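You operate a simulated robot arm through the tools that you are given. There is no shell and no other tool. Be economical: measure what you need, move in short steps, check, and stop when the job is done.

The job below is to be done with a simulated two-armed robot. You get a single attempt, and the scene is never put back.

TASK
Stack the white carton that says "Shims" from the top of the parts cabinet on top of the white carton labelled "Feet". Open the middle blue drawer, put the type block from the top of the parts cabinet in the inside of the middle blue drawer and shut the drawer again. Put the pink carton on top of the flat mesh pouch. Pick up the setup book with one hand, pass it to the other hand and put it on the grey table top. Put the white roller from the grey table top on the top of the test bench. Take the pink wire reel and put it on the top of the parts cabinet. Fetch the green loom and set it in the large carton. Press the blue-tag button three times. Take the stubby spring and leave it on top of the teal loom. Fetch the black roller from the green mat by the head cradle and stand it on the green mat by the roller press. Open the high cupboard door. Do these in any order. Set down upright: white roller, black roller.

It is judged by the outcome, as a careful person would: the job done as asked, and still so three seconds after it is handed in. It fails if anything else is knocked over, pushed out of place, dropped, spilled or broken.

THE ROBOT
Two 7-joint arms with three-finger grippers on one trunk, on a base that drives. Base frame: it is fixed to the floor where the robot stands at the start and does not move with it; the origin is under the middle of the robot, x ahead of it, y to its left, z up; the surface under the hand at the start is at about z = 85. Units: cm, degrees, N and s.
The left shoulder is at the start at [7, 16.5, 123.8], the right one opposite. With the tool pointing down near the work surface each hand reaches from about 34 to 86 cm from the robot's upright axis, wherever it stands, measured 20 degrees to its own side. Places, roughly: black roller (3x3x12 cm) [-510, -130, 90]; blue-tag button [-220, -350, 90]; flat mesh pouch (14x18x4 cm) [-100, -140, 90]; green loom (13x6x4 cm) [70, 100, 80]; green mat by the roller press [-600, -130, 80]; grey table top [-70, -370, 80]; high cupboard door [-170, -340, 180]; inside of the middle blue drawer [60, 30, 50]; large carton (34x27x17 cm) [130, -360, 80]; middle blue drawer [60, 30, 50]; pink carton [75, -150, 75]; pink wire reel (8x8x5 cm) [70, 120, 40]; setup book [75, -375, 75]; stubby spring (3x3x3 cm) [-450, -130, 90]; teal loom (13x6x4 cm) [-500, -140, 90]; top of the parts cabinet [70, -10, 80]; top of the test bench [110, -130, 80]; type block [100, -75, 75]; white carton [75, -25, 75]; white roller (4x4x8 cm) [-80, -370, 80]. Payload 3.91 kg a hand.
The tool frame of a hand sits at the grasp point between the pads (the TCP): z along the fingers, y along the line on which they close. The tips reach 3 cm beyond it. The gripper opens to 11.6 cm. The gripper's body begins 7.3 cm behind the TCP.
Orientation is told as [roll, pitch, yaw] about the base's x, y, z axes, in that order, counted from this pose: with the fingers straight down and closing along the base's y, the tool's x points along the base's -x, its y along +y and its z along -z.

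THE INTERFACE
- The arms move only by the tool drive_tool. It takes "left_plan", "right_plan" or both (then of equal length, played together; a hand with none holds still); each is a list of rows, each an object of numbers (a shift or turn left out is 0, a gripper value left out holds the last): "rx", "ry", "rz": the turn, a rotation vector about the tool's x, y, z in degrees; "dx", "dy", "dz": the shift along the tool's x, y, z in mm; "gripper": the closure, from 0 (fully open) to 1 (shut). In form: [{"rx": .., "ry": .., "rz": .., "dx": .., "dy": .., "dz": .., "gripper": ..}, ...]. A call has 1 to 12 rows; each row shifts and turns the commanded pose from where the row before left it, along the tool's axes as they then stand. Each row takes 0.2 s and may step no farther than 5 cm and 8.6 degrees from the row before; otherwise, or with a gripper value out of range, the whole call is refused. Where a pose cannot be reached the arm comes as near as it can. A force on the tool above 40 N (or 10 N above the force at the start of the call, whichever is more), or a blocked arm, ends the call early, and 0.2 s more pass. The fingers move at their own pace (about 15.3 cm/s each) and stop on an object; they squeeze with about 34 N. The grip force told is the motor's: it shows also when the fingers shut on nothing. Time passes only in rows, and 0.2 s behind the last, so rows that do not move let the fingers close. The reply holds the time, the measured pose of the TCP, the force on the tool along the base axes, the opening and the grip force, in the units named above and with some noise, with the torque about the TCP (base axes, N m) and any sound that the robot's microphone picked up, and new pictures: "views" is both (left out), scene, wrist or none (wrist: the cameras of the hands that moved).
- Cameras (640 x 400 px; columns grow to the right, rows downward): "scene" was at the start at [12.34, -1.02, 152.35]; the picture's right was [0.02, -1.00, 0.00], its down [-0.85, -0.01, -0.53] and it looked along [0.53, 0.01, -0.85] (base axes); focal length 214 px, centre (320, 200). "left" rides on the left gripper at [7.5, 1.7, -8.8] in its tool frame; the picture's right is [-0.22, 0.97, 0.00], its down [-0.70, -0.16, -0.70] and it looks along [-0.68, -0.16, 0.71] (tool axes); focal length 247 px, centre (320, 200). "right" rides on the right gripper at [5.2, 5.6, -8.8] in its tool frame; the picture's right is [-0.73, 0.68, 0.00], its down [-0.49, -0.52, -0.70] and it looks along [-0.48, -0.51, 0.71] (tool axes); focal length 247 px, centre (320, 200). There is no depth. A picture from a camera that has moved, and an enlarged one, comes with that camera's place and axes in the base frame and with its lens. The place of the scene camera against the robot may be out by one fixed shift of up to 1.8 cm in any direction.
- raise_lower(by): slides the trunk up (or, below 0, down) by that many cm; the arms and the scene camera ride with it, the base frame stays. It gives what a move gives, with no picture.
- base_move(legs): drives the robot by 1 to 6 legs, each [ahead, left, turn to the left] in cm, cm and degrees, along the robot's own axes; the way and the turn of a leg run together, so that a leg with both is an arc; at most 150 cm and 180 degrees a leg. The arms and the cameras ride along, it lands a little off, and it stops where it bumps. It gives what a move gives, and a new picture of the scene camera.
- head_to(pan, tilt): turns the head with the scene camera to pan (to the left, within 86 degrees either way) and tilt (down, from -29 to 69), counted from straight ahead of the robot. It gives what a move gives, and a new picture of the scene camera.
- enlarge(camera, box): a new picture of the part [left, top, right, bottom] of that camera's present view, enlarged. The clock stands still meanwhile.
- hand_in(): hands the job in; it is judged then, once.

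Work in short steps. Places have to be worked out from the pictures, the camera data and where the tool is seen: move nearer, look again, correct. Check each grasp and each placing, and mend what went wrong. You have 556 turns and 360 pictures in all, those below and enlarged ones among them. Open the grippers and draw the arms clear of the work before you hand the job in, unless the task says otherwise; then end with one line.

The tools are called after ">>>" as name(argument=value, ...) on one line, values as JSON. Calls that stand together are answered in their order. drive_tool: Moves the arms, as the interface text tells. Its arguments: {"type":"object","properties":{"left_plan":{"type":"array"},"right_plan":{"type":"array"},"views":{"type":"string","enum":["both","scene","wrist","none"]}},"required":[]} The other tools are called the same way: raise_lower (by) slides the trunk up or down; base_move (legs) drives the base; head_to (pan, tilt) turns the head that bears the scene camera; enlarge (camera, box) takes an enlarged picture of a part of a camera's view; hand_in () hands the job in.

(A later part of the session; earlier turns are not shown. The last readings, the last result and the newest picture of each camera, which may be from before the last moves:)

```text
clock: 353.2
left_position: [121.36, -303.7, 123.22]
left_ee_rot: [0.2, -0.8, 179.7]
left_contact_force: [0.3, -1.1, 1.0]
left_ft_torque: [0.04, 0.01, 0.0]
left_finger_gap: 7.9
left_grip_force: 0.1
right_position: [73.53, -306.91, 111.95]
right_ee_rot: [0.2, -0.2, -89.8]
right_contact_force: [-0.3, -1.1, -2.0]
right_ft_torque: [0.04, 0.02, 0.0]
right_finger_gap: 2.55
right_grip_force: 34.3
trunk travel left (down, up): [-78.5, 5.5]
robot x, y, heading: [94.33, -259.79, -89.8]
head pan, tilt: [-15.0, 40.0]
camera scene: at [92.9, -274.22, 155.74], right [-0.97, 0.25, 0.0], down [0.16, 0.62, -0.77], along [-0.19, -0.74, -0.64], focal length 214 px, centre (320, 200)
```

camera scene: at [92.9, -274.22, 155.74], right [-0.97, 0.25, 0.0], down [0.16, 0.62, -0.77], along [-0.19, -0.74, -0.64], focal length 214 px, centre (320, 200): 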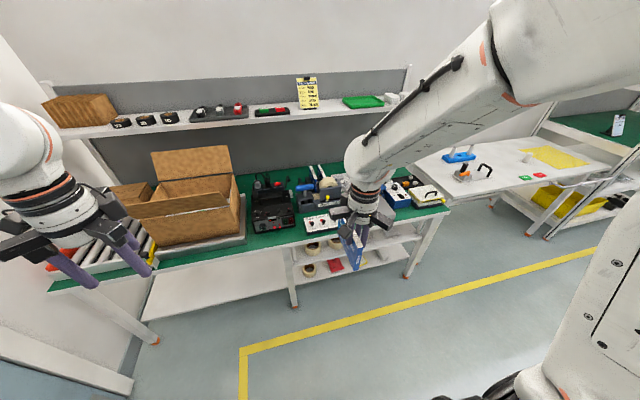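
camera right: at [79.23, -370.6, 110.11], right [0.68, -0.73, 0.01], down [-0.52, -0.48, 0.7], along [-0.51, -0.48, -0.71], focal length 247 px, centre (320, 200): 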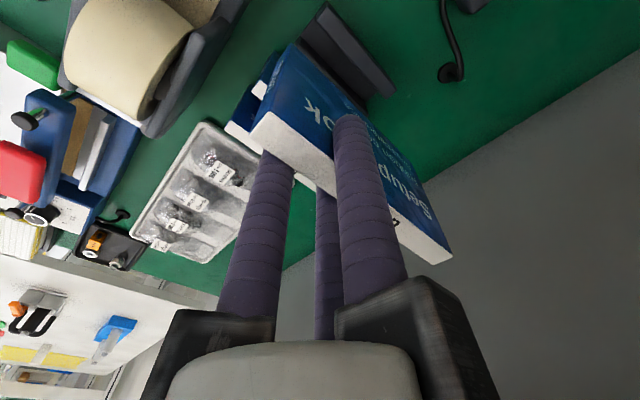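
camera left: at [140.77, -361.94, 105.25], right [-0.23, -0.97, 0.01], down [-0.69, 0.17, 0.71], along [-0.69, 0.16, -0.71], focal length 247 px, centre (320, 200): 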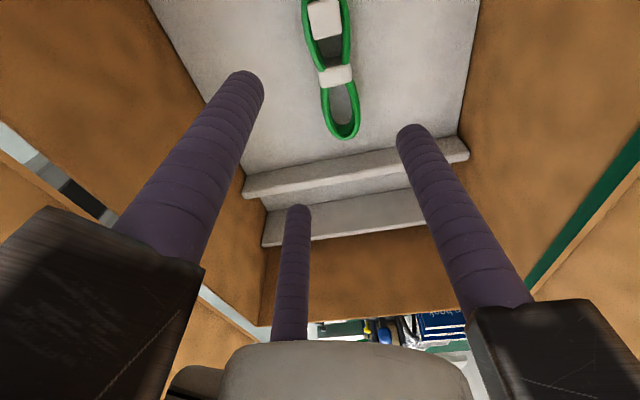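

Handover plan: tilt the right hand 45° forward so the book's far end points up-forward, then grip that end from above with the left hand. First position the right hand at the centre and tilt.

>>> drive_tool(right_plan=[{"dy": 37, "dx": -25}, {"dy": 37, "dx": -25}, {"dy": 37, "dx": -25}, {"dy": 37, "dx": -25}, {"ry": -8.2}, {"ry": -8.2}, {"ry": -8.2}, {"ry": -8.2}, {"ry": -8.2}, {"ry": -4}, {}], left_plan=[{"rz": -8.2, "gripper": 0.55}, {"rz": -8.2}, {"rz": -8.2}, {"rz": -8.2}, {"rz": -8.2}, {"rz": -8.2}, {"rz": -8.2}, {"rz": -8.2}, {"rz": -8.2}, {"rz": -8.2}, {"rz": -8.2}], views="both")

```text
clock: 355.6
left_position: [121.49, -303.43, 123.23]
left_ee_rot: [-0.6, -0.3, -89.8]
left_contact_force: [-0.5, 0.3, 0.5]
left_ft_torque: [-0.02, 0.02, 0.0]
left_finger_gap: 5.22
left_grip_force: 0.1
right_position: [88.06, -316.13, 110.66]
right_ee_rot: [2.8, -33.7, -92.8]
right_contact_force: [0.1, 0.9, -1.6]
right_ft_torque: [0.08, 0.01, -0.02]
right_finger_gap: 2.57
right_grip_force: 34.1
right hand out of reach, approached as far as the arm can: row 9, 10
trunk travel left (down, up): [-78.5, 5.5]
robot x, y, heading: [94.54, -259.76, -89.5]
head pan, tilt: [-15.0, 40.0]
camera scene: at [92.63, -274.25, 156.25], right [-0.96, 0.27, 0.0], down [0.16, 0.58, -0.8], along [-0.22, -0.77, -0.6], focal length 214 px, centre (320, 200)
camera right: at [93.58, -306.94, 115.32], right [0.65, -0.62, 0.44], down [-0.56, 0.0, 0.83], along [-0.52, -0.78, -0.35], focal length 247 px, centre (320, 200)
camera left: at [123.29, -295.94, 132.03], right [0.98, -0.22, -0.01], down [-0.15, -0.69, 0.71], along [-0.16, -0.69, -0.71], focal length 247 px, centre (320, 200)
```

scene: 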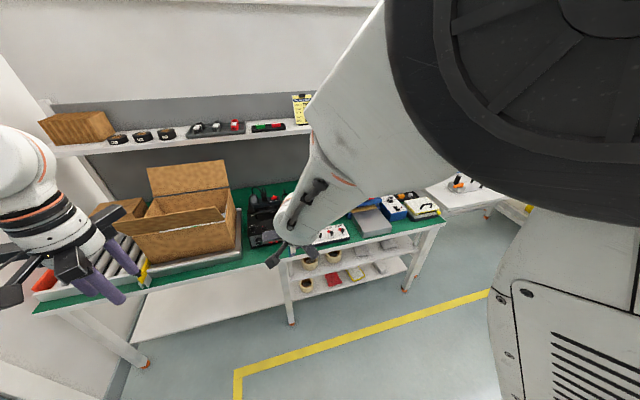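
right: 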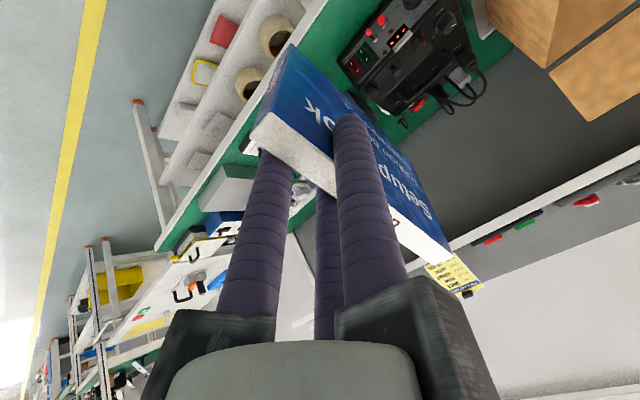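
left: 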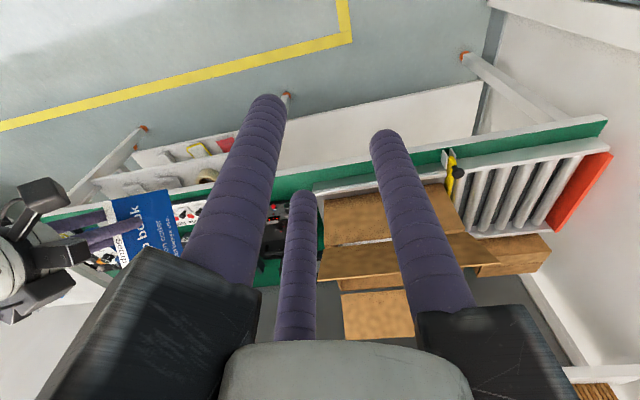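

Tilt stopped at 34° with the elbow near the head. Extend the right hand 10 cm forward to relieve it.

>>> drive_tool(right_plan=[{"dx": -40, "dz": 27}, {"dx": -40, "dz": 27}, {"rx": 2.8, "rz": 0}, {}], views="scene")

```text
clock: 356.6
left_position: [121.38, -303.54, 123.32]
left_ee_rot: [-0.8, -0.3, -90.0]
left_contact_force: [-0.2, 0.2, -0.4]
left_ft_torque: [-0.03, -0.01, -0.02]
left_finger_gap: 5.22
left_grip_force: 0.0
right_position: [87.35, -326.4, 113.01]
right_ee_rot: [-1.2, -36.6, -92.4]
right_contact_force: [-0.2, 0.4, -1.7]
right_ft_torque: [0.09, -0.01, -0.02]
right_finger_gap: 2.57
right_grip_force: 34.2
trunk travel left (down, up): [-78.5, 5.5]
robot x, y, heading: [94.33, -259.72, -89.6]
head pan, tilt: [-15.0, 40.0]
camera scene: at [92.95, -274.09, 155.75], right [-0.97, 0.25, 0.0], down [0.16, 0.62, -0.77], along [-0.19, -0.74, -0.64], focal length 214 px, centre (320, 200)
```

scene: 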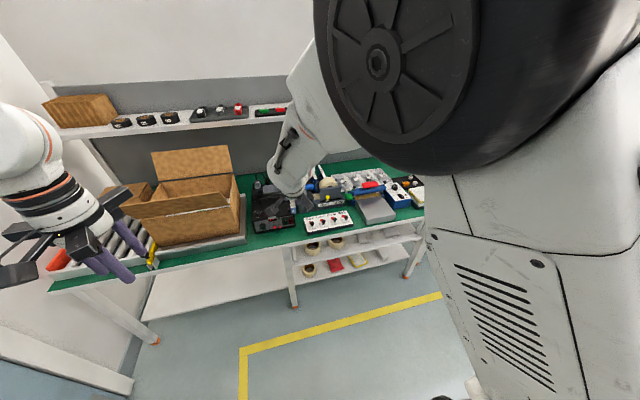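

Now tilt is −37° and the head is free. Bring the left hand up and forward, then across to above the book's far end at [86.9, −337, 131].

>>> drive_tool(left_plan=[{"dz": -40, "rz": 2.4}, {"dz": -40, "dx": -20}, {"dx": -48}, {"dx": -48}, {"dx": -48}, {"dx": -48}, {"dx": -48}, {"dx": -48}, {"dx": -25}, {}], views="none")

>>> drive_tool(left_plan=[{"dy": -48}, {"dy": -48}, {"dy": -48}, {"dy": -48}, {"dy": -40}, {}], views="both")

```text
clock: 358.8
left_position: [120.28, -336.5, 131.84]
left_ee_rot: [-0.8, -0.4, -92.4]
left_contact_force: [-0.1, 0.6, 0.9]
left_ft_torque: [-0.07, 0.02, -0.04]
left_finger_gap: 5.22
left_grip_force: 0.1
right_position: [87.37, -326.08, 113.18]
right_ee_rot: [-1.4, -36.6, -92.4]
right_contact_force: [0.3, 0.3, -1.5]
right_ft_torque: [0.04, 0.02, -0.01]
right_finger_gap: 2.57
right_grip_force: 34.2
trunk travel left (down, up): [-78.5, 5.5]
robot x, y, heading: [94.59, -259.64, -89.6]
head pan, tilt: [-15.0, 40.0]
```

```text
clock: 360.2
left_position: [100.81, -335.11, 131.24]
left_ee_rot: [-0.8, -0.5, -92.2]
left_contact_force: [0.4, 1.2, -0.3]
left_ft_torque: [0.01, 0.0, -0.01]
left_finger_gap: 5.21
left_grip_force: 0.0
left hand out of reach, approached as far as the arm can: row 4, 5
right_position: [87.4, -326.39, 112.93]
right_ee_rot: [-1.3, -36.6, -92.3]
right_contact_force: [0.1, -0.2, -0.9]
right_ft_torque: [0.1, 0.02, 0.01]
right_finger_gap: 2.56
right_grip_force: 33.6
trunk travel left (down, up): [-78.5, 5.5]
robot x, y, heading: [94.45, -259.79, -89.5]
head pan, tilt: [-15.0, 40.0]
camera scene: at [92.96, -274.22, 155.74], right [-0.97, 0.25, 0.0], down [0.16, 0.62, -0.77], along [-0.19, -0.74, -0.64], focal length 214 px, centre (320, 200)
camera left: at [102.96, -327.62, 139.88], right [0.96, -0.26, -0.01], down [-0.18, -0.69, 0.71], along [-0.19, -0.68, -0.71], focal length 247 px, centre (320, 200)
```

scene: 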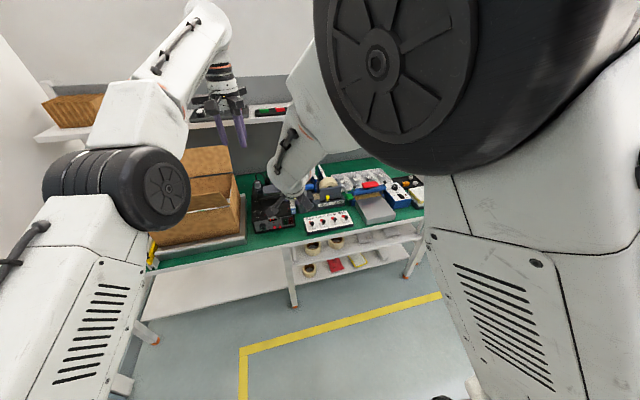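
left: 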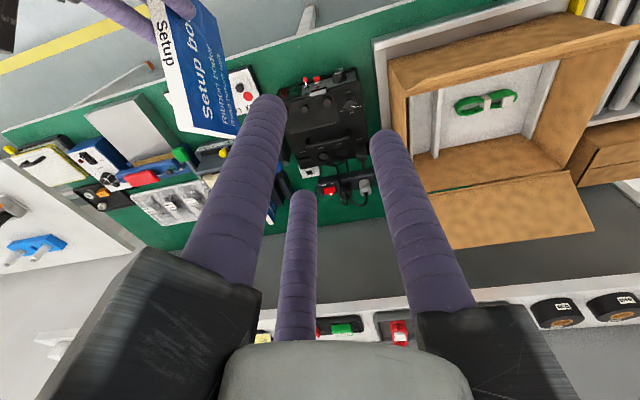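

Left is near its reach limit up there. Back the base off, lower the right hand (and the book) 18 cm and shift it left, and bring the left hand back and down.

>>> base_move(legs=[[-22, 0, 0]])

>>> drive_tool(left_plan=[{"dx": 4}, {"dx": 6}, {"dx": 8}, {"dx": 12}, {"dx": 16}, {"dx": 20}, {"dz": 10}, {}], right_plan=[{"dz": 36, "dx": 27}, {"dz": 36, "dx": 27}, {"dz": 36, "dx": 27}, {"dz": 36, "dx": 27}, {}, {}, {}, {}], views="scene")

```text
clock: 361.9
left_position: [100.53, -312.99, 131.18]
left_ee_rot: [-0.6, -0.3, -92.3]
left_contact_force: [0.0, -0.5, -0.4]
left_ft_torque: [0.01, 0.0, -0.01]
left_finger_gap: 5.22
left_grip_force: 0.1
right_position: [87.11, -304.29, 112.94]
right_ee_rot: [-1.4, -36.3, -92.5]
right_contact_force: [0.1, -0.2, -1.4]
right_ft_torque: [0.11, 0.02, -0.01]
right_finger_gap: 2.59
right_grip_force: 33.5
trunk travel left (down, up): [-78.5, 5.5]
robot x, y, heading: [94.48, -237.52, -89.7]
head pan, tilt: [-15.0, 40.0]
camera scene: at [92.75, -252.1, 155.72], right [-0.97, 0.25, 0.0], down [0.16, 0.62, -0.76], along [-0.19, -0.74, -0.64], focal length 214 px, centre (320, 200)
```

scene: 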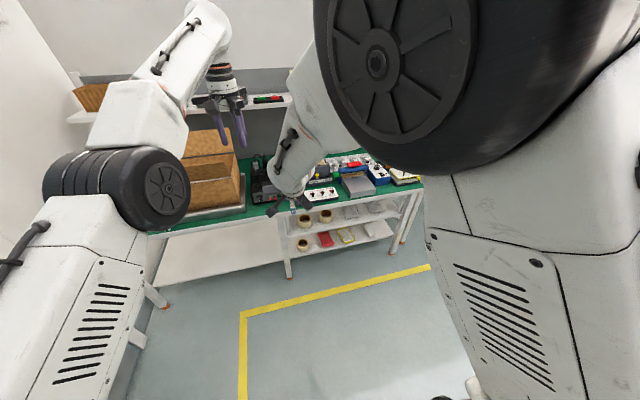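

```text
clock: 363.7
left_position: [100.84, -306.16, 130.16]
left_ee_rot: [-0.8, -0.4, -92.4]
left_contact_force: [-0.2, 0.3, 0.0]
left_ft_torque: [-0.02, 0.0, -0.02]
left_finger_gap: 5.2
left_grip_force: 0.0
right_position: [86.81, -303.95, 95.09]
right_ee_rot: [-1.3, -36.5, -92.4]
right_contact_force: [0.8, 0.3, -1.8]
right_ft_torque: [0.04, 0.01, 0.01]
right_finger_gap: 2.56
right_grip_force: 34.3
trunk travel left (down, up): [-78.5, 5.5]
robot x, y, heading: [94.41, -237.28, -89.6]
head pan, tilt: [-15.0, 40.0]
camera scene: at [92.77, -251.86, 155.75], right [-0.97, 0.25, 0.0], down [0.16, 0.62, -0.77], along [-0.19, -0.74, -0.64], focal length 214 px, centre (320, 200)
```

scene: 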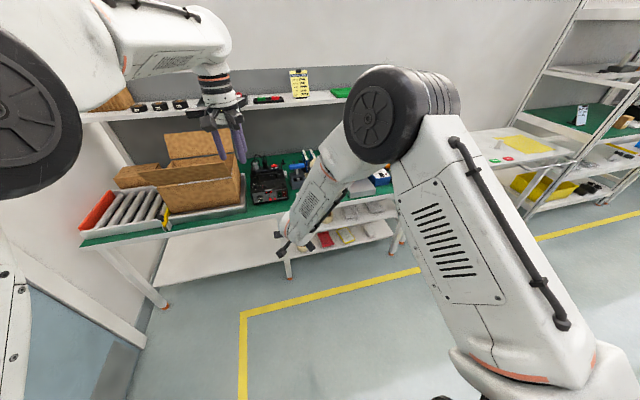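

Now bring the left hand forward, down and across to just above the book's raised end.

>>> drive_tool(left_plan=[{"dx": -42, "dz": 20}, {"dx": -42, "dz": 25}, {"dz": 45}, {"dz": 45}, {"dy": -48, "dz": 8}, {"dy": -48, "dz": 8}, {"dy": -46}, {}], views="both")

```text
clock: 365.5
left_position: [87.13, -312.9, 114.74]
left_ee_rot: [-0.7, -0.4, -92.2]
left_contact_force: [-0.4, 0.7, -0.2]
left_ft_torque: [-0.02, -0.01, 0.01]
left_finger_gap: 5.22
left_grip_force: 0.0
left hand out of reach, approached as far as the arm can: row 7
right_position: [86.79, -303.88, 94.97]
right_ee_rot: [-1.4, -36.6, -92.4]
right_contact_force: [0.5, -0.2, -1.7]
right_ft_torque: [0.06, 0.05, 0.0]
right_finger_gap: 2.58
right_grip_force: 33.7
trunk travel left (down, up): [-78.5, 5.5]
robot x, y, heading: [94.29, -237.09, -89.6]
head pan, tilt: [-15.0, 40.0]
camera scene: at [92.77, -251.77, 155.76], right [-0.97, 0.25, 0.0], down [0.16, 0.62, -0.77], along [-0.19, -0.74, -0.64], focal length 214 px, centre (320, 200)
camera left: at [89.37, -305.44, 123.41], right [0.96, -0.26, -0.01], down [-0.18, -0.68, 0.71], along [-0.19, -0.68, -0.71], focal length 247 px, centre (320, 200)
```

scene: 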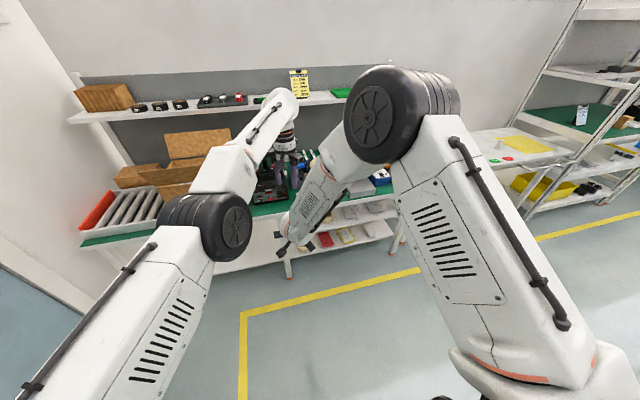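
left: 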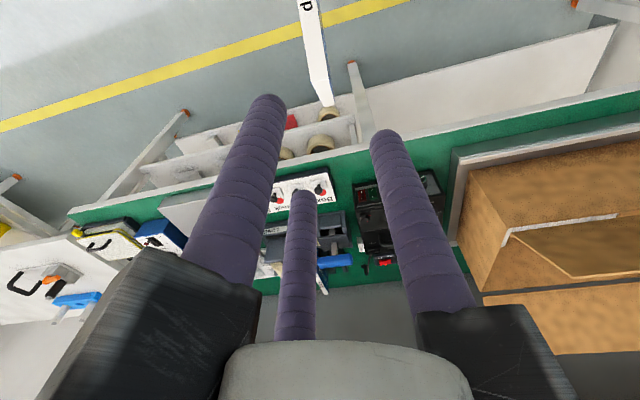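

The book's edge is right under the left jaws. Lower 10 cm in small steps, nudging 5 mm across.

>>> drive_tool(left_plan=[{"dz": 10, "dx": 3}, {"dz": 15, "dx": 2}, {"dz": 20}, {"dz": 20, "dy": -4}, {"dz": 20}, {}], views="wrist")

```text
clock: 366.9
left_position: [86.71, -312.62, 106.28]
left_ee_rot: [-0.7, -0.3, -92.3]
left_contact_force: [-0.4, -0.3, 0.2]
left_ft_torque: [-0.02, -0.03, 0.0]
left_finger_gap: 5.23
left_grip_force: 0.1
right_position: [86.78, -303.86, 94.91]
right_ee_rot: [-1.2, -36.5, -92.4]
right_contact_force: [0.6, -0.7, -1.6]
right_ft_torque: [0.09, -0.02, 0.01]
right_finger_gap: 2.56
right_grip_force: 34.1
trunk travel left (down, up): [-78.5, 5.5]
robot x, y, heading: [94.41, -237.17, -89.7]
head pan, tilt: [-15.0, 40.0]
camera left: at [88.86, -305.11, 114.91], right [0.96, -0.26, -0.01], down [-0.18, -0.68, 0.71], along [-0.19, -0.68, -0.71], focal length 247 px, centre (320, 200)
```

left: 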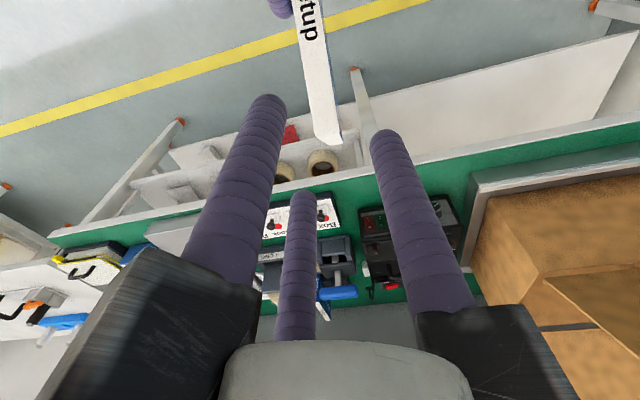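

Edge corner at [87.3, −312.9, 101.6]. Shift 1 cm back and lower to z≈98.8.

>>> drive_tool(left_plan=[{"dx": 9}, {"dz": 25}, {"dz": 25}, {"dz": 25}, {}], views="wrist")

```text
clock: 368.1
left_position: [86.55, -311.66, 98.78]
left_ee_rot: [-0.7, -0.4, -92.4]
left_contact_force: [0.2, 0.7, 0.1]
left_ft_torque: [-0.02, -0.01, -0.01]
left_finger_gap: 5.22
left_grip_force: 0.1
right_position: [86.79, -304.03, 94.99]
right_ee_rot: [-1.3, -36.5, -92.5]
right_contact_force: [-0.5, 0.0, -1.6]
right_ft_torque: [0.07, 0.0, -0.01]
right_finger_gap: 2.59
right_grip_force: 34.0
trunk travel left (down, up): [-78.5, 5.5]
robot x, y, heading: [94.62, -237.48, -89.5]
head pan, tilt: [-15.0, 40.0]
camera left: at [88.79, -304.24, 107.38], right [0.96, -0.26, -0.01], down [-0.18, -0.68, 0.71], along [-0.19, -0.68, -0.71], focal length 247 px, centre (320, 200)
```

left: 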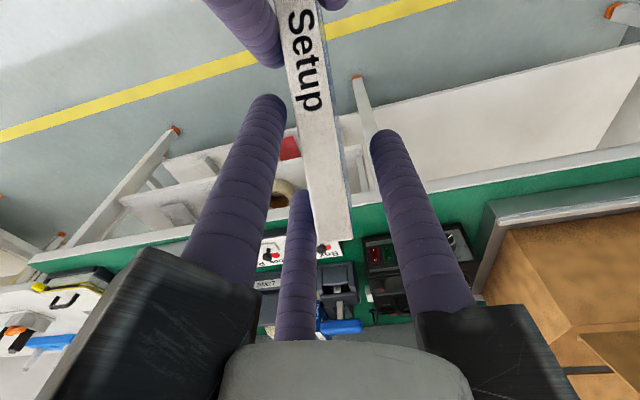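

Book edge sits between the left jaws. Close the left hand on it.

>>> drive_tool(left_plan=[{"gripper": 0.65}, {"gripper": 0.8}, {"gripper": 1.0}, {}, {}], views="wrist")

```text
clock: 369.3
left_position: [86.57, -311.78, 98.69]
left_ee_rot: [-0.8, -0.4, -92.3]
left_contact_force: [-5.6, -10.8, -3.1]
left_ft_torque: [-0.5, 0.33, -0.17]
left_finger_gap: 2.59
left_grip_force: 34.1
right_position: [86.83, -303.97, 94.93]
right_ee_rot: [-1.2, -36.5, -92.4]
right_contact_force: [6.2, 10.5, 3.7]
right_ft_torque: [-0.23, -0.07, 0.64]
right_finger_gap: 2.54
right_grip_force: 34.3
trunk travel left (down, up): [-78.5, 5.5]
robot x, y, heading: [94.51, -237.72, -89.9]
head pan, tilt: [-15.0, 40.0]
camera left: at [88.78, -304.24, 107.39], right [0.96, -0.26, -0.01], down [-0.18, -0.68, 0.71], along [-0.19, -0.68, -0.71], focal length 247 px, centre (320, 200)
```

left: 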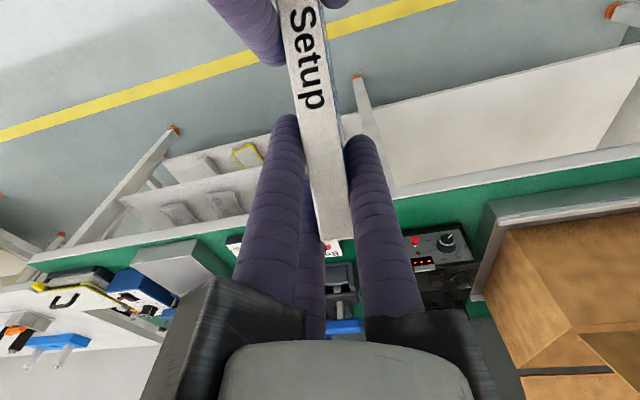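

Both hands hold it. Release the right and withdraw it straight back.

>>> drive_tool(right_plan=[{"gripper": 0.75}, {"gripper": 0.55}, {}, {"dx": 28, "dz": -21}, {"dx": 36, "dz": -27}, {"dx": 36, "dz": -27}, {}], views="both")

```text
clock: 370.9
left_position: [86.53, -311.66, 98.57]
left_ee_rot: [-0.8, -0.4, -92.4]
left_contact_force: [0.7, 0.5, 0.7]
left_ft_torque: [0.0, 0.0, -0.01]
left_finger_gap: 2.55
left_grip_force: 34.2
right_position: [87.49, -291.55, 94.94]
right_ee_rot: [-1.3, -36.6, -92.4]
right_contact_force: [0.5, -0.4, -0.5]
right_ft_torque: [0.02, 0.01, -0.03]
right_finger_gap: 5.2
right_grip_force: 0.0
trunk travel left (down, up): [-78.5, 5.5]
robot x, y, heading: [94.53, -237.54, -89.6]
head pan, tilt: [-15.0, 40.0]
camera scene: at [92.73, -251.95, 155.75], right [-0.97, 0.25, 0.0], down [0.16, 0.62, -0.77], along [-0.19, -0.74, -0.64], focal length 214 px, centre (320, 200)
camera right: at [93.64, -282.43, 98.96], right [0.66, -0.63, 0.42], down [-0.51, 0.05, 0.86], along [-0.56, -0.78, -0.28], focal length 247 px, centre (320, 200)
```

scene: 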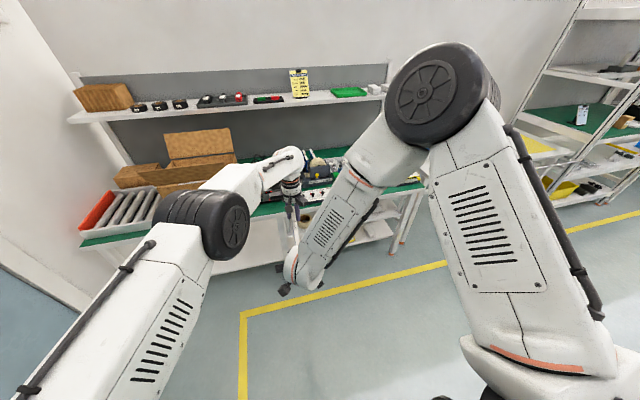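
right: 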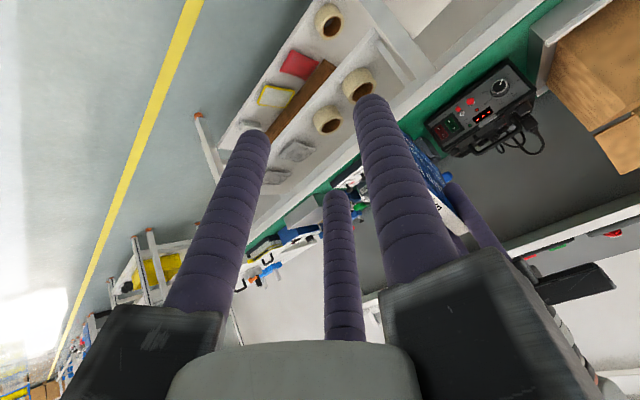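

Handover done; the left hand holds the book. Swing the right hand aside, straighten and raise it; bring the left hand back in small steps.

>>> drive_tool(right_plan=[{"dy": -45}, {"dy": -45}, {"dy": -45}, {"dy": -45}, {"ry": 8.2}, {"ry": 8.2}, {"ry": 8.2}, {"ry": 8.2}, {"ry": 3.7}, {"dz": -40}, {"dz": -40}, {"dz": -40}], left_plan=[{"dz": -5}, {"dz": -10}, {"dz": -20}, {"dz": -20}, {"dx": 4}, {"dx": 6}, {"dx": 10}, {"dx": 15}, {"dx": 25}, {"dx": 35}, {"dx": 40}, {"dx": 40}], views="none")

>>> head_to(pan=-25, tilt=40)

```text
clock: 373.5
left_position: [88.69, -291.63, 95.46]
left_ee_rot: [-2.0, 10.3, -90.5]
left_contact_force: [-0.7, 0.6, -2.0]
left_ft_torque: [-0.08, 0.02, 0.0]
left_finger_gap: 2.54
left_grip_force: 34.2
right_position: [69.76, -290.54, 106.01]
right_ee_rot: [-1.0, 0.1, -93.2]
right_contact_force: [0.6, 0.4, 0.0]
right_ft_torque: [-0.01, -0.03, 0.01]
right_finger_gap: 5.2
right_grip_force: 0.1
trunk travel left (down, up): [-78.5, 5.5]
robot x, y, heading: [94.45, -237.52, -89.9]
head pan, tilt: [-15.0, 40.0]
stopped in row 12 (left hand): the arm was blocked; the commanded pose is now the measured one
```

```text
clock: 374.2
left_position: [88.65, -291.79, 95.41]
left_ee_rot: [-2.0, 10.2, -90.6]
left_contact_force: [0.2, -0.1, -2.0]
left_ft_torque: [-0.06, 0.0, -0.01]
left_finger_gap: 2.56
left_grip_force: 33.7
right_position: [69.7, -290.56, 106.05]
right_ee_rot: [-0.9, 0.0, -93.3]
right_contact_force: [0.3, -0.1, -0.1]
right_ft_torque: [-0.02, 0.0, 0.01]
right_finger_gap: 5.21
right_grip_force: 0.1
trunk travel left (down, up): [-78.5, 5.5]
robot x, y, heading: [94.58, -237.36, -89.5]
head pan, tilt: [-25.0, 40.0]
camera scene: at [91.37, -251.4, 155.75], right [-0.91, 0.42, 0.0], down [0.27, 0.58, -0.77], along [-0.32, -0.7, -0.64], focal length 214 px, centre (320, 200)
```

scene: 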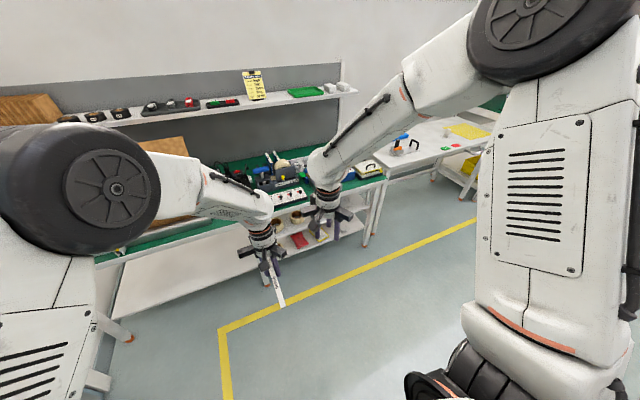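

The hands were crowding each other; separate them.

>>> drive_tool(right_plan=[{"dy": -40}, {"dy": -40}, {"dy": -40}, {}, {}, {}], left_plan=[{"dy": 40}, {"dy": 40}, {"dy": 40}, {"ry": -8}, {"ry": -2.3, "rx": -2}, {}], views="scene")

```text
clock: 375.6
left_position: [100.52, -291.84, 95.03]
left_ee_rot: [0.1, 0.0, -90.4]
left_contact_force: [-0.3, 0.6, -1.0]
left_ft_torque: [0.0, 0.0, -0.01]
left_finger_gap: 2.55
left_grip_force: 33.6
right_position: [57.85, -289.95, 106.08]
right_ee_rot: [-1.1, 0.0, -93.2]
right_contact_force: [0.3, 0.5, 0.0]
right_ft_torque: [0.02, -0.01, 0.05]
right_finger_gap: 5.2
right_grip_force: 0.0
trunk travel left (down, up): [-78.5, 5.5]
robot x, y, heading: [94.2, -237.45, -89.9]
head pan, tilt: [-25.0, 40.0]
camera scene: at [91.42, -251.45, 155.74], right [-0.91, 0.42, 0.0], down [0.27, 0.58, -0.77], along [-0.32, -0.7, -0.64], focal length 214 px, centre (320, 200)
```

scene: 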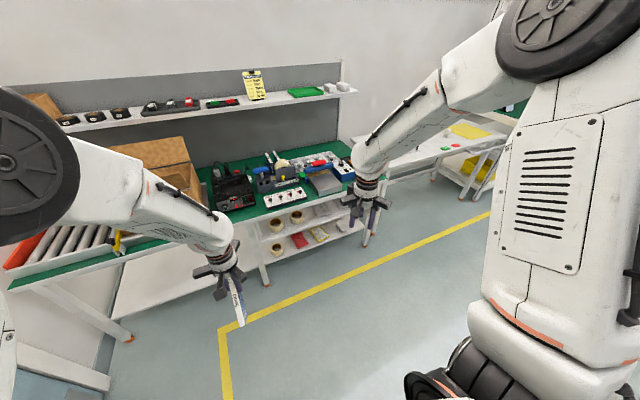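

Now drive to the grey table (its left part near [−15, −365] is free).

>>> base_move(legs=[[0, -124, 0], [40, 0, 0]])

>>> head_to(pan=0, tilt=45)

```text
clock: 384.0
left_position: [-23.37, -332.08, 95.1]
left_ee_rot: [0.2, -0.1, -90.8]
left_contact_force: [0.3, 0.4, -1.9]
left_ft_torque: [-0.01, -0.01, 0.01]
left_finger_gap: 2.53
left_grip_force: 34.5
right_position: [-65.99, -329.76, 106.25]
right_ee_rot: [-1.0, -0.2, -93.6]
right_contact_force: [0.1, 0.6, 0.2]
right_ft_torque: [-0.01, -0.04, -0.02]
right_finger_gap: 5.22
right_grip_force: 0.1
trunk travel left (down, up): [-78.5, 5.5]
robot x, y, heading: [-28.5, -277.93, -89.7]
head pan, tilt: [-25.0, 40.0]
camera scene: at [-32.25, -291.47, 155.77], right [-0.91, 0.42, 0.0], down [0.27, 0.58, -0.77], along [-0.32, -0.69, -0.64], focal length 214 px, centre (320, 200)
```

scene: 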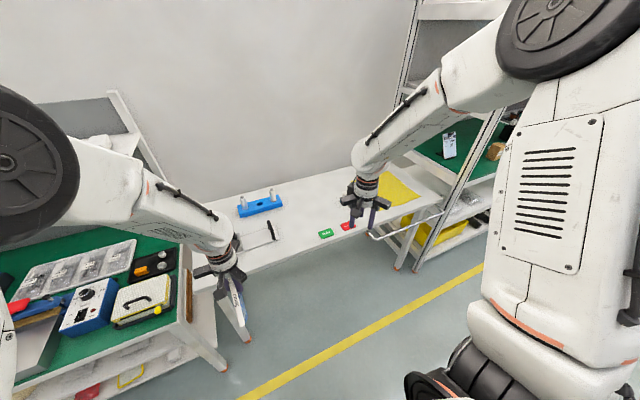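

```text
clock: 384.9
left_position: [-23.36, -331.95, 94.91]
left_ee_rot: [0.2, 0.0, -90.7]
left_contact_force: [0.1, 0.2, -0.1]
left_ft_torque: [-0.02, 0.0, 0.0]
left_finger_gap: 2.56
left_grip_force: 34.0
right_position: [-65.99, -329.99, 106.23]
right_ee_rot: [-1.0, 0.0, -93.5]
right_contact_force: [-0.4, 0.0, -1.2]
right_ft_torque: [0.03, 0.01, -0.01]
right_finger_gap: 5.25
right_grip_force: 0.1
trunk travel left (down, up): [-78.5, 5.5]
robot x, y, heading: [-28.95, -278.07, -90.1]
head pan, tilt: [0.0, 45.0]
camera scene: at [-28.67, -291.99, 155.03], right [-1.0, 0.0, 0.0], down [0.0, 0.71, -0.71], along [0.0, -0.71, -0.71], focal length 214 px, centre (320, 200)
```

scene: 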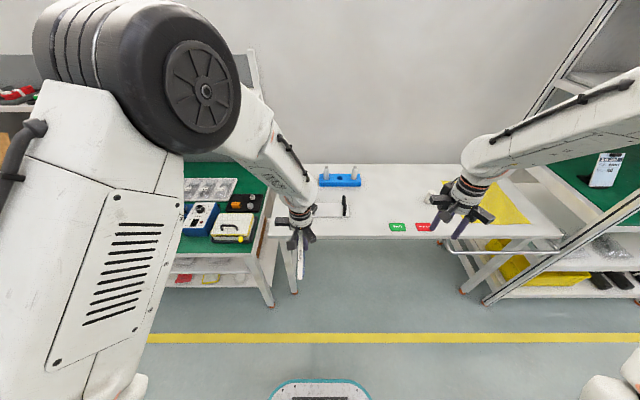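

Raise the left hand 12 cm, shift it to x≈−17, then drive ahead over the table's edge.

>>> drive_tool(left_plan=[{"dz": -40}, {"dz": -40}, {"dz": -40}, {"dy": 30}, {"dy": 30}, {}], right_plan=[{"dz": -30}, {"dz": -30}, {}, {}, {}, {}], views="none")

>>> base_move(legs=[[34, 0, 0]])

```text
clock: 386.3
left_position: [-17.47, -332.06, 107.15]
left_ee_rot: [0.3, 0.0, -90.7]
left_contact_force: [-0.6, -0.5, -1.8]
left_ft_torque: [-0.05, 0.0, 0.0]
left_finger_gap: 2.55
left_grip_force: 34.0
right_position: [-66.0, -330.02, 112.15]
right_ee_rot: [-0.9, 0.0, -93.5]
right_contact_force: [0.4, -0.4, 0.8]
right_ft_torque: [0.03, 0.01, -0.03]
right_finger_gap: 5.24
right_grip_force: 0.0
trunk travel left (down, up): [-78.5, 5.5]
robot x, y, heading: [-29.34, -278.13, -89.8]
head pan, tilt: [0.0, 45.0]
```

```text
clock: 388.5
left_position: [-17.26, -366.18, 107.25]
left_ee_rot: [0.2, -0.1, -90.6]
left_contact_force: [-0.3, 0.4, -1.1]
left_ft_torque: [-0.03, 0.02, -0.01]
left_finger_gap: 2.58
left_grip_force: 34.0
right_position: [-65.85, -364.24, 112.23]
right_ee_rot: [-1.0, -0.1, -93.5]
right_contact_force: [0.1, -0.4, -0.2]
right_ft_torque: [0.0, -0.02, 0.0]
right_finger_gap: 5.25
right_grip_force: 0.1
trunk travel left (down, up): [-78.5, 5.5]
robot x, y, heading: [-29.0, -311.96, -89.8]
head pan, tilt: [0.0, 45.0]
camera scene: at [-28.65, -326.13, 155.04], right [-1.0, 0.0, 0.0], down [0.0, 0.71, -0.71], along [0.0, -0.71, -0.71], focal length 214 px, centre (320, 200)
```

scene: 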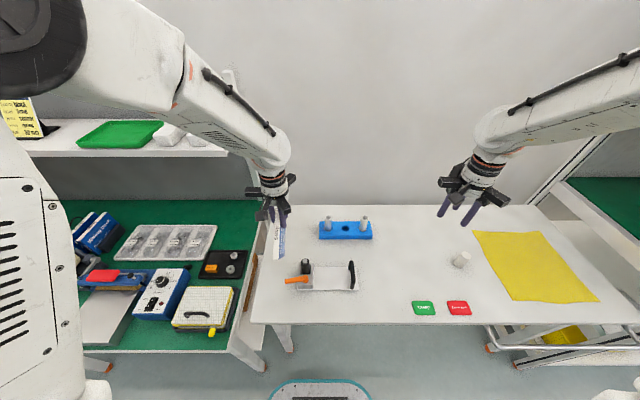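

White roller stands alone at (461,259) px. Shift the book to x≈−12 and level it by pitching the left hand +36.5°.

>>> drive_tool(left_plan=[{"dy": 26}, {"dy": 26}, {"ry": 8.2}, {"ry": 8.2}, {"ry": 8.2}, {"ry": 8.2}, {"ry": 3.7}, {}], views="both")

```text
clock: 390.3
left_position: [-12.15, -366.45, 107.14]
left_ee_rot: [0.3, 36.5, -90.6]
left_contact_force: [-0.2, 0.3, -1.4]
left_ft_torque: [-0.08, -0.01, 0.0]
left_finger_gap: 2.56
left_grip_force: 34.1
right_position: [-65.92, -364.25, 112.08]
right_ee_rot: [-1.0, -0.1, -93.6]
right_contact_force: [1.2, 1.2, -0.4]
right_ft_torque: [0.01, -0.02, 0.0]
right_finger_gap: 5.22
right_grip_force: 0.0
trunk travel left (down, up): [-78.5, 5.5]
robot x, y, heading: [-29.04, -311.88, -90.1]
head pan, tilt: [0.0, 45.0]
camera scene: at [-28.65, -326.21, 155.03], right [-1.0, 0.0, 0.0], down [0.0, 0.71, -0.71], along [0.0, -0.71, -0.71], focal length 214 px, centre (320, 200)
camera left: at [-10.41, -365.67, 118.57], right [0.97, -0.19, -0.13], down [-0.17, -0.97, 0.15], along [-0.15, -0.12, -0.98], focal length 247 px, centre (320, 200)
```

scene: 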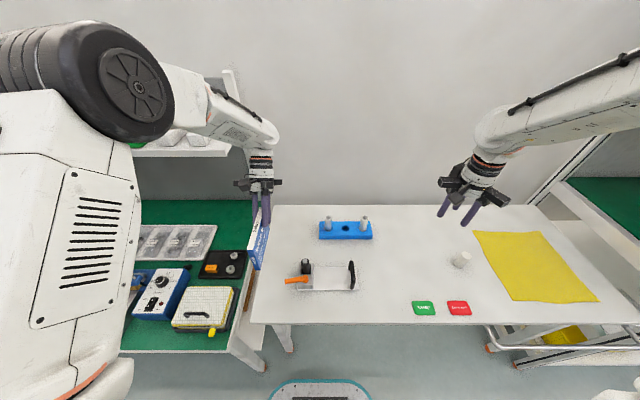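
left: 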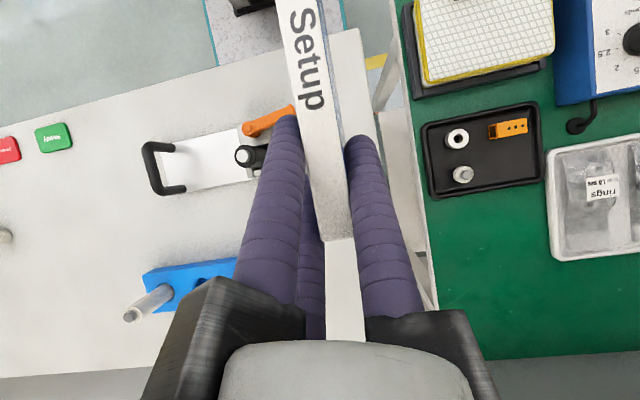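

Camera confirms the spot is clear and on the table. Lower 18 cm, then feel for contact.

>>> drive_tool(left_plan=[{"dz": 36, "dx": -26.6}, {"dz": 36, "dx": -26.6}, {"dz": 36, "dx": -26.6}, {"dz": 36, "dx": -26.6}, {}], views="both")

```text
clock: 391.5
left_position: [-12.19, -366.47, 89.03]
left_ee_rot: [0.3, 36.5, -90.6]
left_contact_force: [-0.4, 0.0, -1.5]
left_ft_torque: [-0.09, -0.01, -0.01]
left_finger_gap: 2.56
left_grip_force: 33.6
right_position: [-65.91, -364.12, 112.32]
right_ee_rot: [-1.1, -0.1, -93.6]
right_contact_force: [0.5, -0.6, 0.8]
right_ft_torque: [-0.03, -0.01, 0.03]
right_finger_gap: 5.21
right_grip_force: 0.1
trunk travel left (down, up): [-78.5, 5.5]
robot x, y, heading: [-28.84, -312.01, -90.1]
head pan, tilt: [0.0, 45.0]
camera scene: at [-28.68, -326.18, 155.04], right [-1.0, 0.0, 0.0], down [0.0, 0.71, -0.71], along [0.0, -0.71, -0.71], focal length 214 px, centre (320, 200)
camera left: at [-10.41, -365.7, 100.62], right [0.97, -0.19, -0.13], down [-0.17, -0.97, 0.15], along [-0.15, -0.12, -0.98], focal length 247 px, centre (320, 200)
```

scene: 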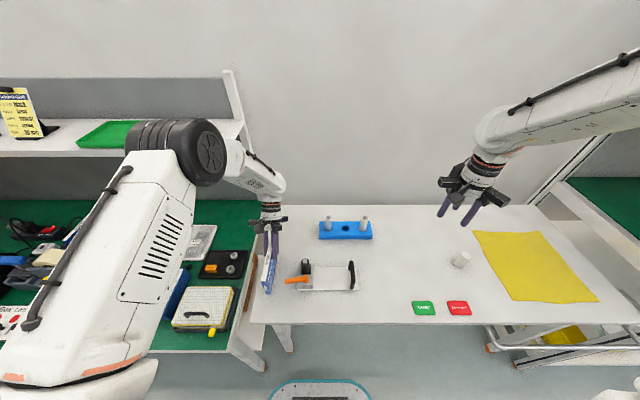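
left: 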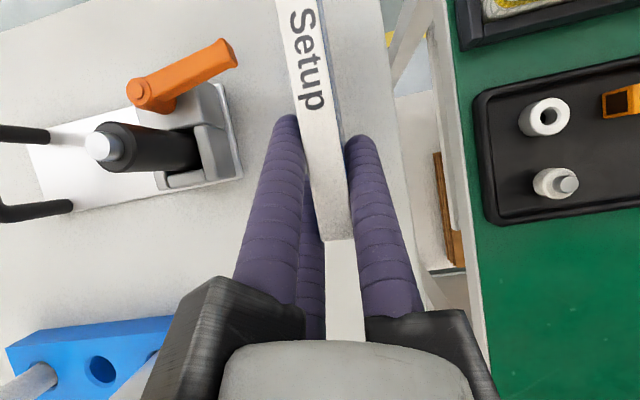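

>>> drive_tool(left_plan=[{"dz": 8, "dx": -6}, {"dz": 4, "dx": -3}, {"dz": 4, "dx": -3}, {"dz": 3, "dx": -2}, {}], views="none")

>>> drive_tool(left_plan=[{"dz": 3, "dx": -2}, {"dz": 3, "dx": -2}, {"dz": 3, "dx": -2}, {}], views="none")

```text
clock: 392.7
left_position: [-12.15, -366.28, 87.26]
left_ee_rot: [0.3, 36.0, -90.5]
left_contact_force: [0.5, 2.0, 38.6]
left_ft_torque: [-0.83, -0.21, 0.02]
left_finger_gap: 2.59
left_grip_force: 34.2
right_position: [-66.09, -363.96, 112.36]
right_ee_rot: [-1.0, -0.2, -93.5]
right_contact_force: [0.2, -0.6, -0.6]
right_ft_torque: [0.0, 0.04, 0.02]
right_finger_gap: 5.21
right_grip_force: 0.1
trunk travel left (down, up): [-78.5, 5.5]
robot x, y, heading: [-29.08, -311.71, -90.0]
head pan, tilt: [0.0, 45.0]
```

```text
clock: 393.4
left_position: [-12.12, -366.29, 86.36]
left_ee_rot: [0.2, 36.3, -90.7]
left_contact_force: [0.7, 8.6, 24.6]
left_ft_torque: [0.1, -0.08, 0.04]
left_finger_gap: 2.55
left_grip_force: 33.5
right_position: [-66.05, -363.95, 112.26]
right_ee_rot: [-1.0, -0.1, -93.5]
right_contact_force: [0.5, 0.6, 0.4]
right_ft_torque: [0.01, 0.0, -0.01]
right_finger_gap: 5.23
right_grip_force: 0.1
trunk travel left (down, up): [-78.5, 5.5]
robot x, y, heading: [-28.84, -311.9, -89.9]
head pan, tilt: [0.0, 45.0]
stopped in row 3 (left hand): the force on the tool passed its limit at 48 N (the readings are from after the stop); the commanded pose is now the measured one
```

Book bottom is flush on the table. Relieve pressure, open gently and lift straight up.

>>> drive_tool(left_plan=[{"dz": -2, "dx": 1.5}, {"gripper": 0.8}, {"gripper": 0.7}, {"gripper": 0.6}, {}, {}], views="wrist")

```text
clock: 394.8
left_position: [-12.12, -366.53, 86.26]
left_ee_rot: [0.2, 36.3, -90.6]
left_contact_force: [-0.1, 0.5, -0.6]
left_ft_torque: [0.0, 0.0, 0.0]
left_finger_gap: 4.67
left_grip_force: 0.1
right_position: [-65.84, -364.17, 112.14]
right_ee_rot: [-1.0, -0.2, -93.5]
right_contact_force: [-0.3, 0.3, 0.4]
right_ft_torque: [-0.01, 0.01, 0.02]
right_finger_gap: 5.23
right_grip_force: 0.0
trunk travel left (down, up): [-78.5, 5.5]
robot x, y, heading: [-29.05, -312.21, -89.9]
head pan, tilt: [0.0, 45.0]
camera left: at [-10.3, -365.77, 97.89], right [0.97, -0.19, -0.13], down [-0.17, -0.97, 0.15], along [-0.15, -0.12, -0.98], focal length 247 px, centre (320, 200)
```

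left: 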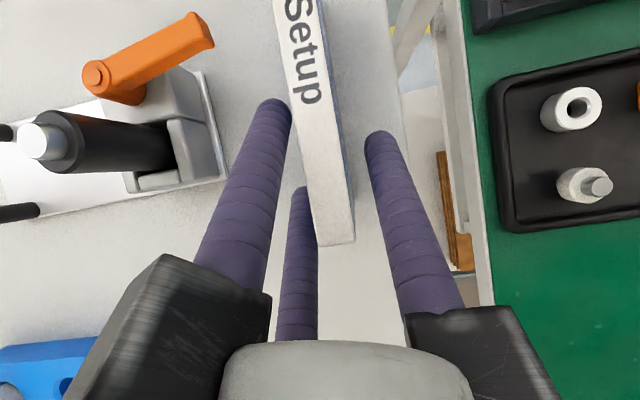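

Book stands by itself. Lift straight up, clear.

>>> drive_tool(left_plan=[{"dz": -12, "dx": 9}, {"dz": -24, "dx": 18}, {"dz": -36, "dx": 27}, {"dz": -36, "dx": 27}, {"dz": -36, "dx": 27}, {}], views="both")

```text
clock: 396.2
left_position: [-12.11, -366.48, 104.34]
left_ee_rot: [0.3, 36.4, -90.5]
left_contact_force: [-0.6, -0.5, 0.0]
left_ft_torque: [0.04, 0.02, -0.03]
left_finger_gap: 4.63
left_grip_force: 0.2
right_position: [-65.9, -364.12, 112.12]
right_ee_rot: [-1.1, 0.1, -93.5]
right_contact_force: [-0.5, 0.5, 0.2]
right_ft_torque: [-0.01, 0.03, 0.03]
right_finger_gap: 5.2
right_grip_force: 0.1
trunk travel left (down, up): [-78.5, 5.5]
robot x, y, heading: [-29.21, -311.97, -90.0]
head pan, tilt: [0.0, 45.0]
camera scene: at [-28.65, -326.36, 155.02], right [-1.0, 0.0, 0.0], down [0.0, 0.71, -0.71], along [0.0, -0.71, -0.71], focal length 214 px, centre (320, 200)
camera left: at [-10.36, -365.67, 115.8], right [0.97, -0.19, -0.13], down [-0.17, -0.97, 0.15], along [-0.16, -0.12, -0.98], focal length 247 px, centre (320, 200)
```

scene: 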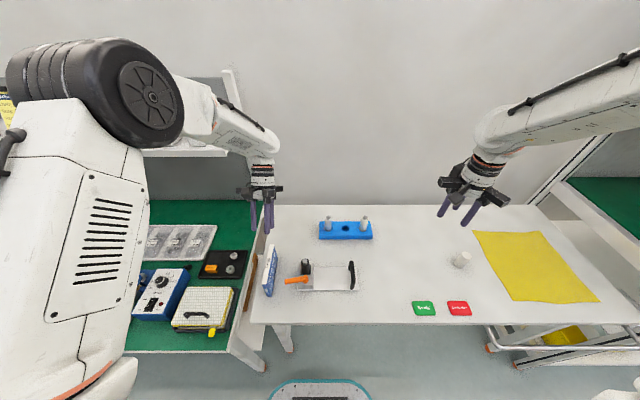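
left: 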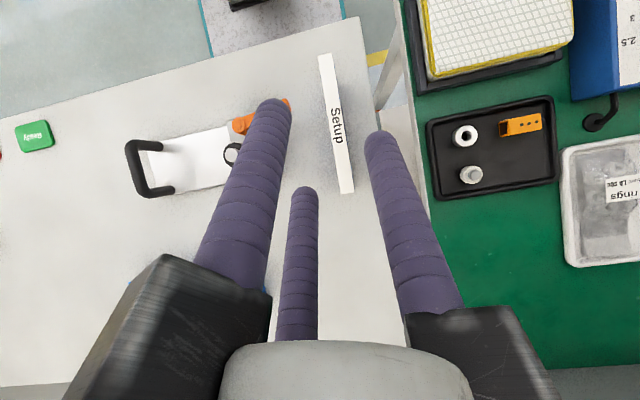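

Book stands on the grey table. Next the white roller at ≈[−83, −368]: raise the left hand, shift base right.

>>> drive_tool(left_plan=[{"dz": -36, "dx": 27}, {"dz": -30, "dx": 22}, {"ry": -8.2}, {"ry": -8.2}, {"ry": -8.2}, {"ry": -8.2}, {"ry": -3.6}], right_plan=[{"gripper": 0.2}, {}, {}, {}, {}, {}, {}], views="none")

>>> base_move(legs=[[0, -25, 0]])

>>> drive_tool(right_plan=[{}], views="wrist")

```text
clock: 397.8
left_position: [-12.19, -366.47, 112.65]
left_ee_rot: [0.1, -0.3, -90.8]
left_contact_force: [0.1, 0.1, -0.1]
left_ft_torque: [-0.01, -0.03, -0.02]
left_finger_gap: 4.65
left_grip_force: 0.2
right_position: [-65.9, -364.22, 112.19]
right_ee_rot: [-1.0, -0.1, -93.4]
right_contact_force: [0.1, -0.3, 0.2]
right_ft_torque: [-0.02, 0.03, -0.01]
right_finger_gap: 9.3
right_grip_force: 0.0
trunk travel left (down, up): [-78.5, 5.5]
robot x, y, heading: [-28.82, -311.8, -89.8]
head pan, tilt: [0.0, 45.0]
```

```text
clock: 399.6
left_position: [-36.66, -366.33, 112.7]
left_ee_rot: [0.1, -0.1, -90.7]
left_contact_force: [0.5, -0.5, 0.1]
left_ft_torque: [0.01, 0.01, 0.0]
left_finger_gap: 4.6
left_grip_force: 0.1
right_position: [-90.46, -364.32, 112.2]
right_ee_rot: [-1.2, -0.1, -93.3]
right_contact_force: [0.5, 0.5, -0.1]
right_ft_torque: [-0.02, 0.0, 0.01]
right_finger_gap: 9.26
right_grip_force: 0.0
trunk travel left (down, up): [-78.5, 5.5]
robot x, y, heading: [-53.7, -311.84, -89.6]
head pan, tilt: [0.0, 45.0]
camera scene: at [-53.14, -326.27, 155.03], right [-1.0, 0.0, 0.0], down [0.0, 0.71, -0.71], along [0.0, -0.71, -0.71], focal length 214 px, centre (320, 200)
```

scene: 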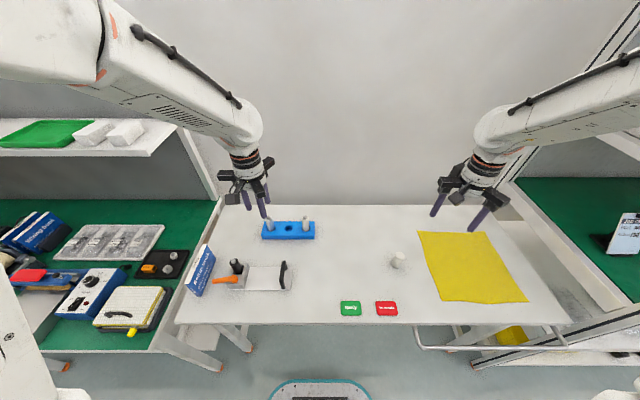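

```text
clock: 400.0
left_position: [-36.69, -366.3, 112.54]
left_ee_rot: [0.1, -0.1, -90.7]
left_contact_force: [0.7, 0.9, 1.0]
left_ft_torque: [-0.01, 0.03, -0.05]
left_finger_gap: 4.62
left_grip_force: 0.1
right_position: [-90.32, -364.31, 112.18]
right_ee_rot: [-1.1, -0.1, -93.3]
right_contact_force: [-0.9, -0.3, -0.4]
right_ft_torque: [0.0, 0.02, 0.0]
right_finger_gap: 9.28
right_grip_force: 0.2
trunk travel left (down, up): [-78.5, 5.5]
robot x, y, heading: [-53.97, -312.08, -89.9]
head pan, tilt: [0.0, 45.0]
camera right: at [-84.39, -359.42, 120.99], right [0.64, -0.77, -0.01], down [-0.54, -0.45, 0.71], along [-0.55, -0.45, -0.7], focal length 247 px, centre (320, 200)
```

right: 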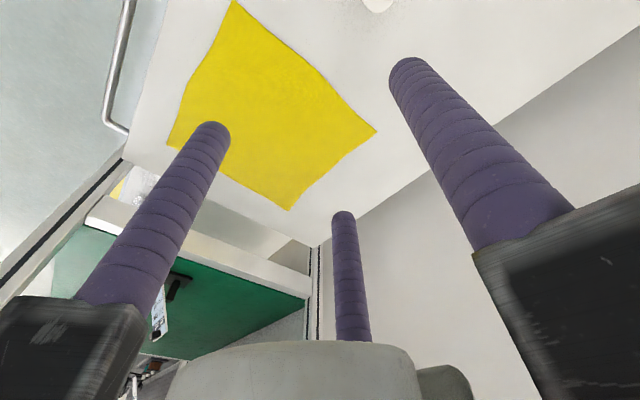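

>>> enlarge(camera="scene", box=[350, 220, 450, 320])

```text
4.00 times, centred on (400, 270) of scene
camera zoom: at [-53.16, -326.27, 155.03], right [-1.0, 0.0, 0.0], down [0.0, 0.71, -0.71], along [0.0, -0.71, -0.71], focal length 858 px, centre (0, -80)
```

zoom: 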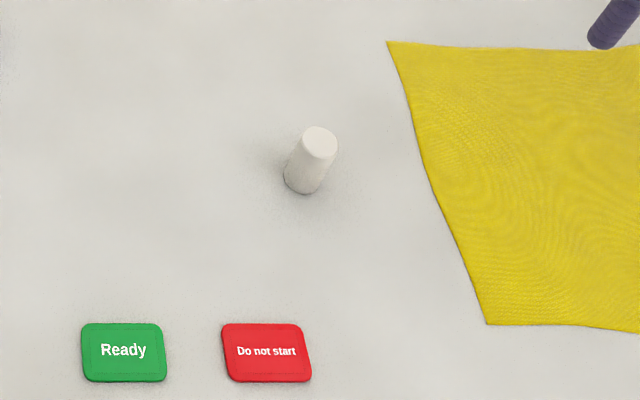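

Roller stands at ≈[−82.8, −367.5]. Move above, jaws at 7 cm, and check at z≈96.

>>> drive_tool(right_plan=[{"dy": 38, "dx": -14, "gripper": 0.4}, {"dy": 37, "dx": -13}, {"dz": 45}, {"dz": 45}, {"dz": 45}, {"dz": 25}, {}], views="wrist")

```text
clock: 401.6
left_position: [-36.72, -366.43, 112.71]
left_ee_rot: [0.1, 0.0, -90.7]
left_contact_force: [0.0, -0.2, -0.3]
left_ft_torque: [0.0, 0.01, 0.01]
left_finger_gap: 4.64
left_grip_force: 0.0
right_position: [-83.36, -367.38, 96.02]
right_ee_rot: [-1.0, -0.1, -93.4]
right_contact_force: [-1.0, -0.4, 0.7]
right_ft_torque: [-0.01, 0.03, -0.03]
right_finger_gap: 6.99
right_grip_force: 0.1
trunk travel left (down, up): [-78.5, 5.5]
robot x, y, heading: [-53.85, -311.9, -90.1]
head pan, tilt: [0.0, 45.0]
camera right: at [-77.36, -362.53, 104.82], right [0.64, -0.77, -0.01], down [-0.54, -0.45, 0.71], along [-0.55, -0.45, -0.7], focal length 247 px, centre (320, 200)
```

right: 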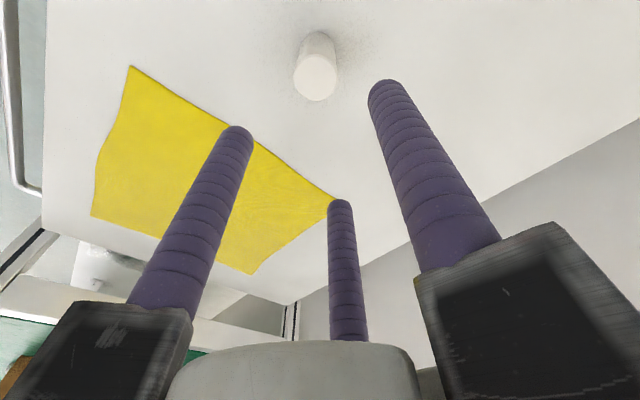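

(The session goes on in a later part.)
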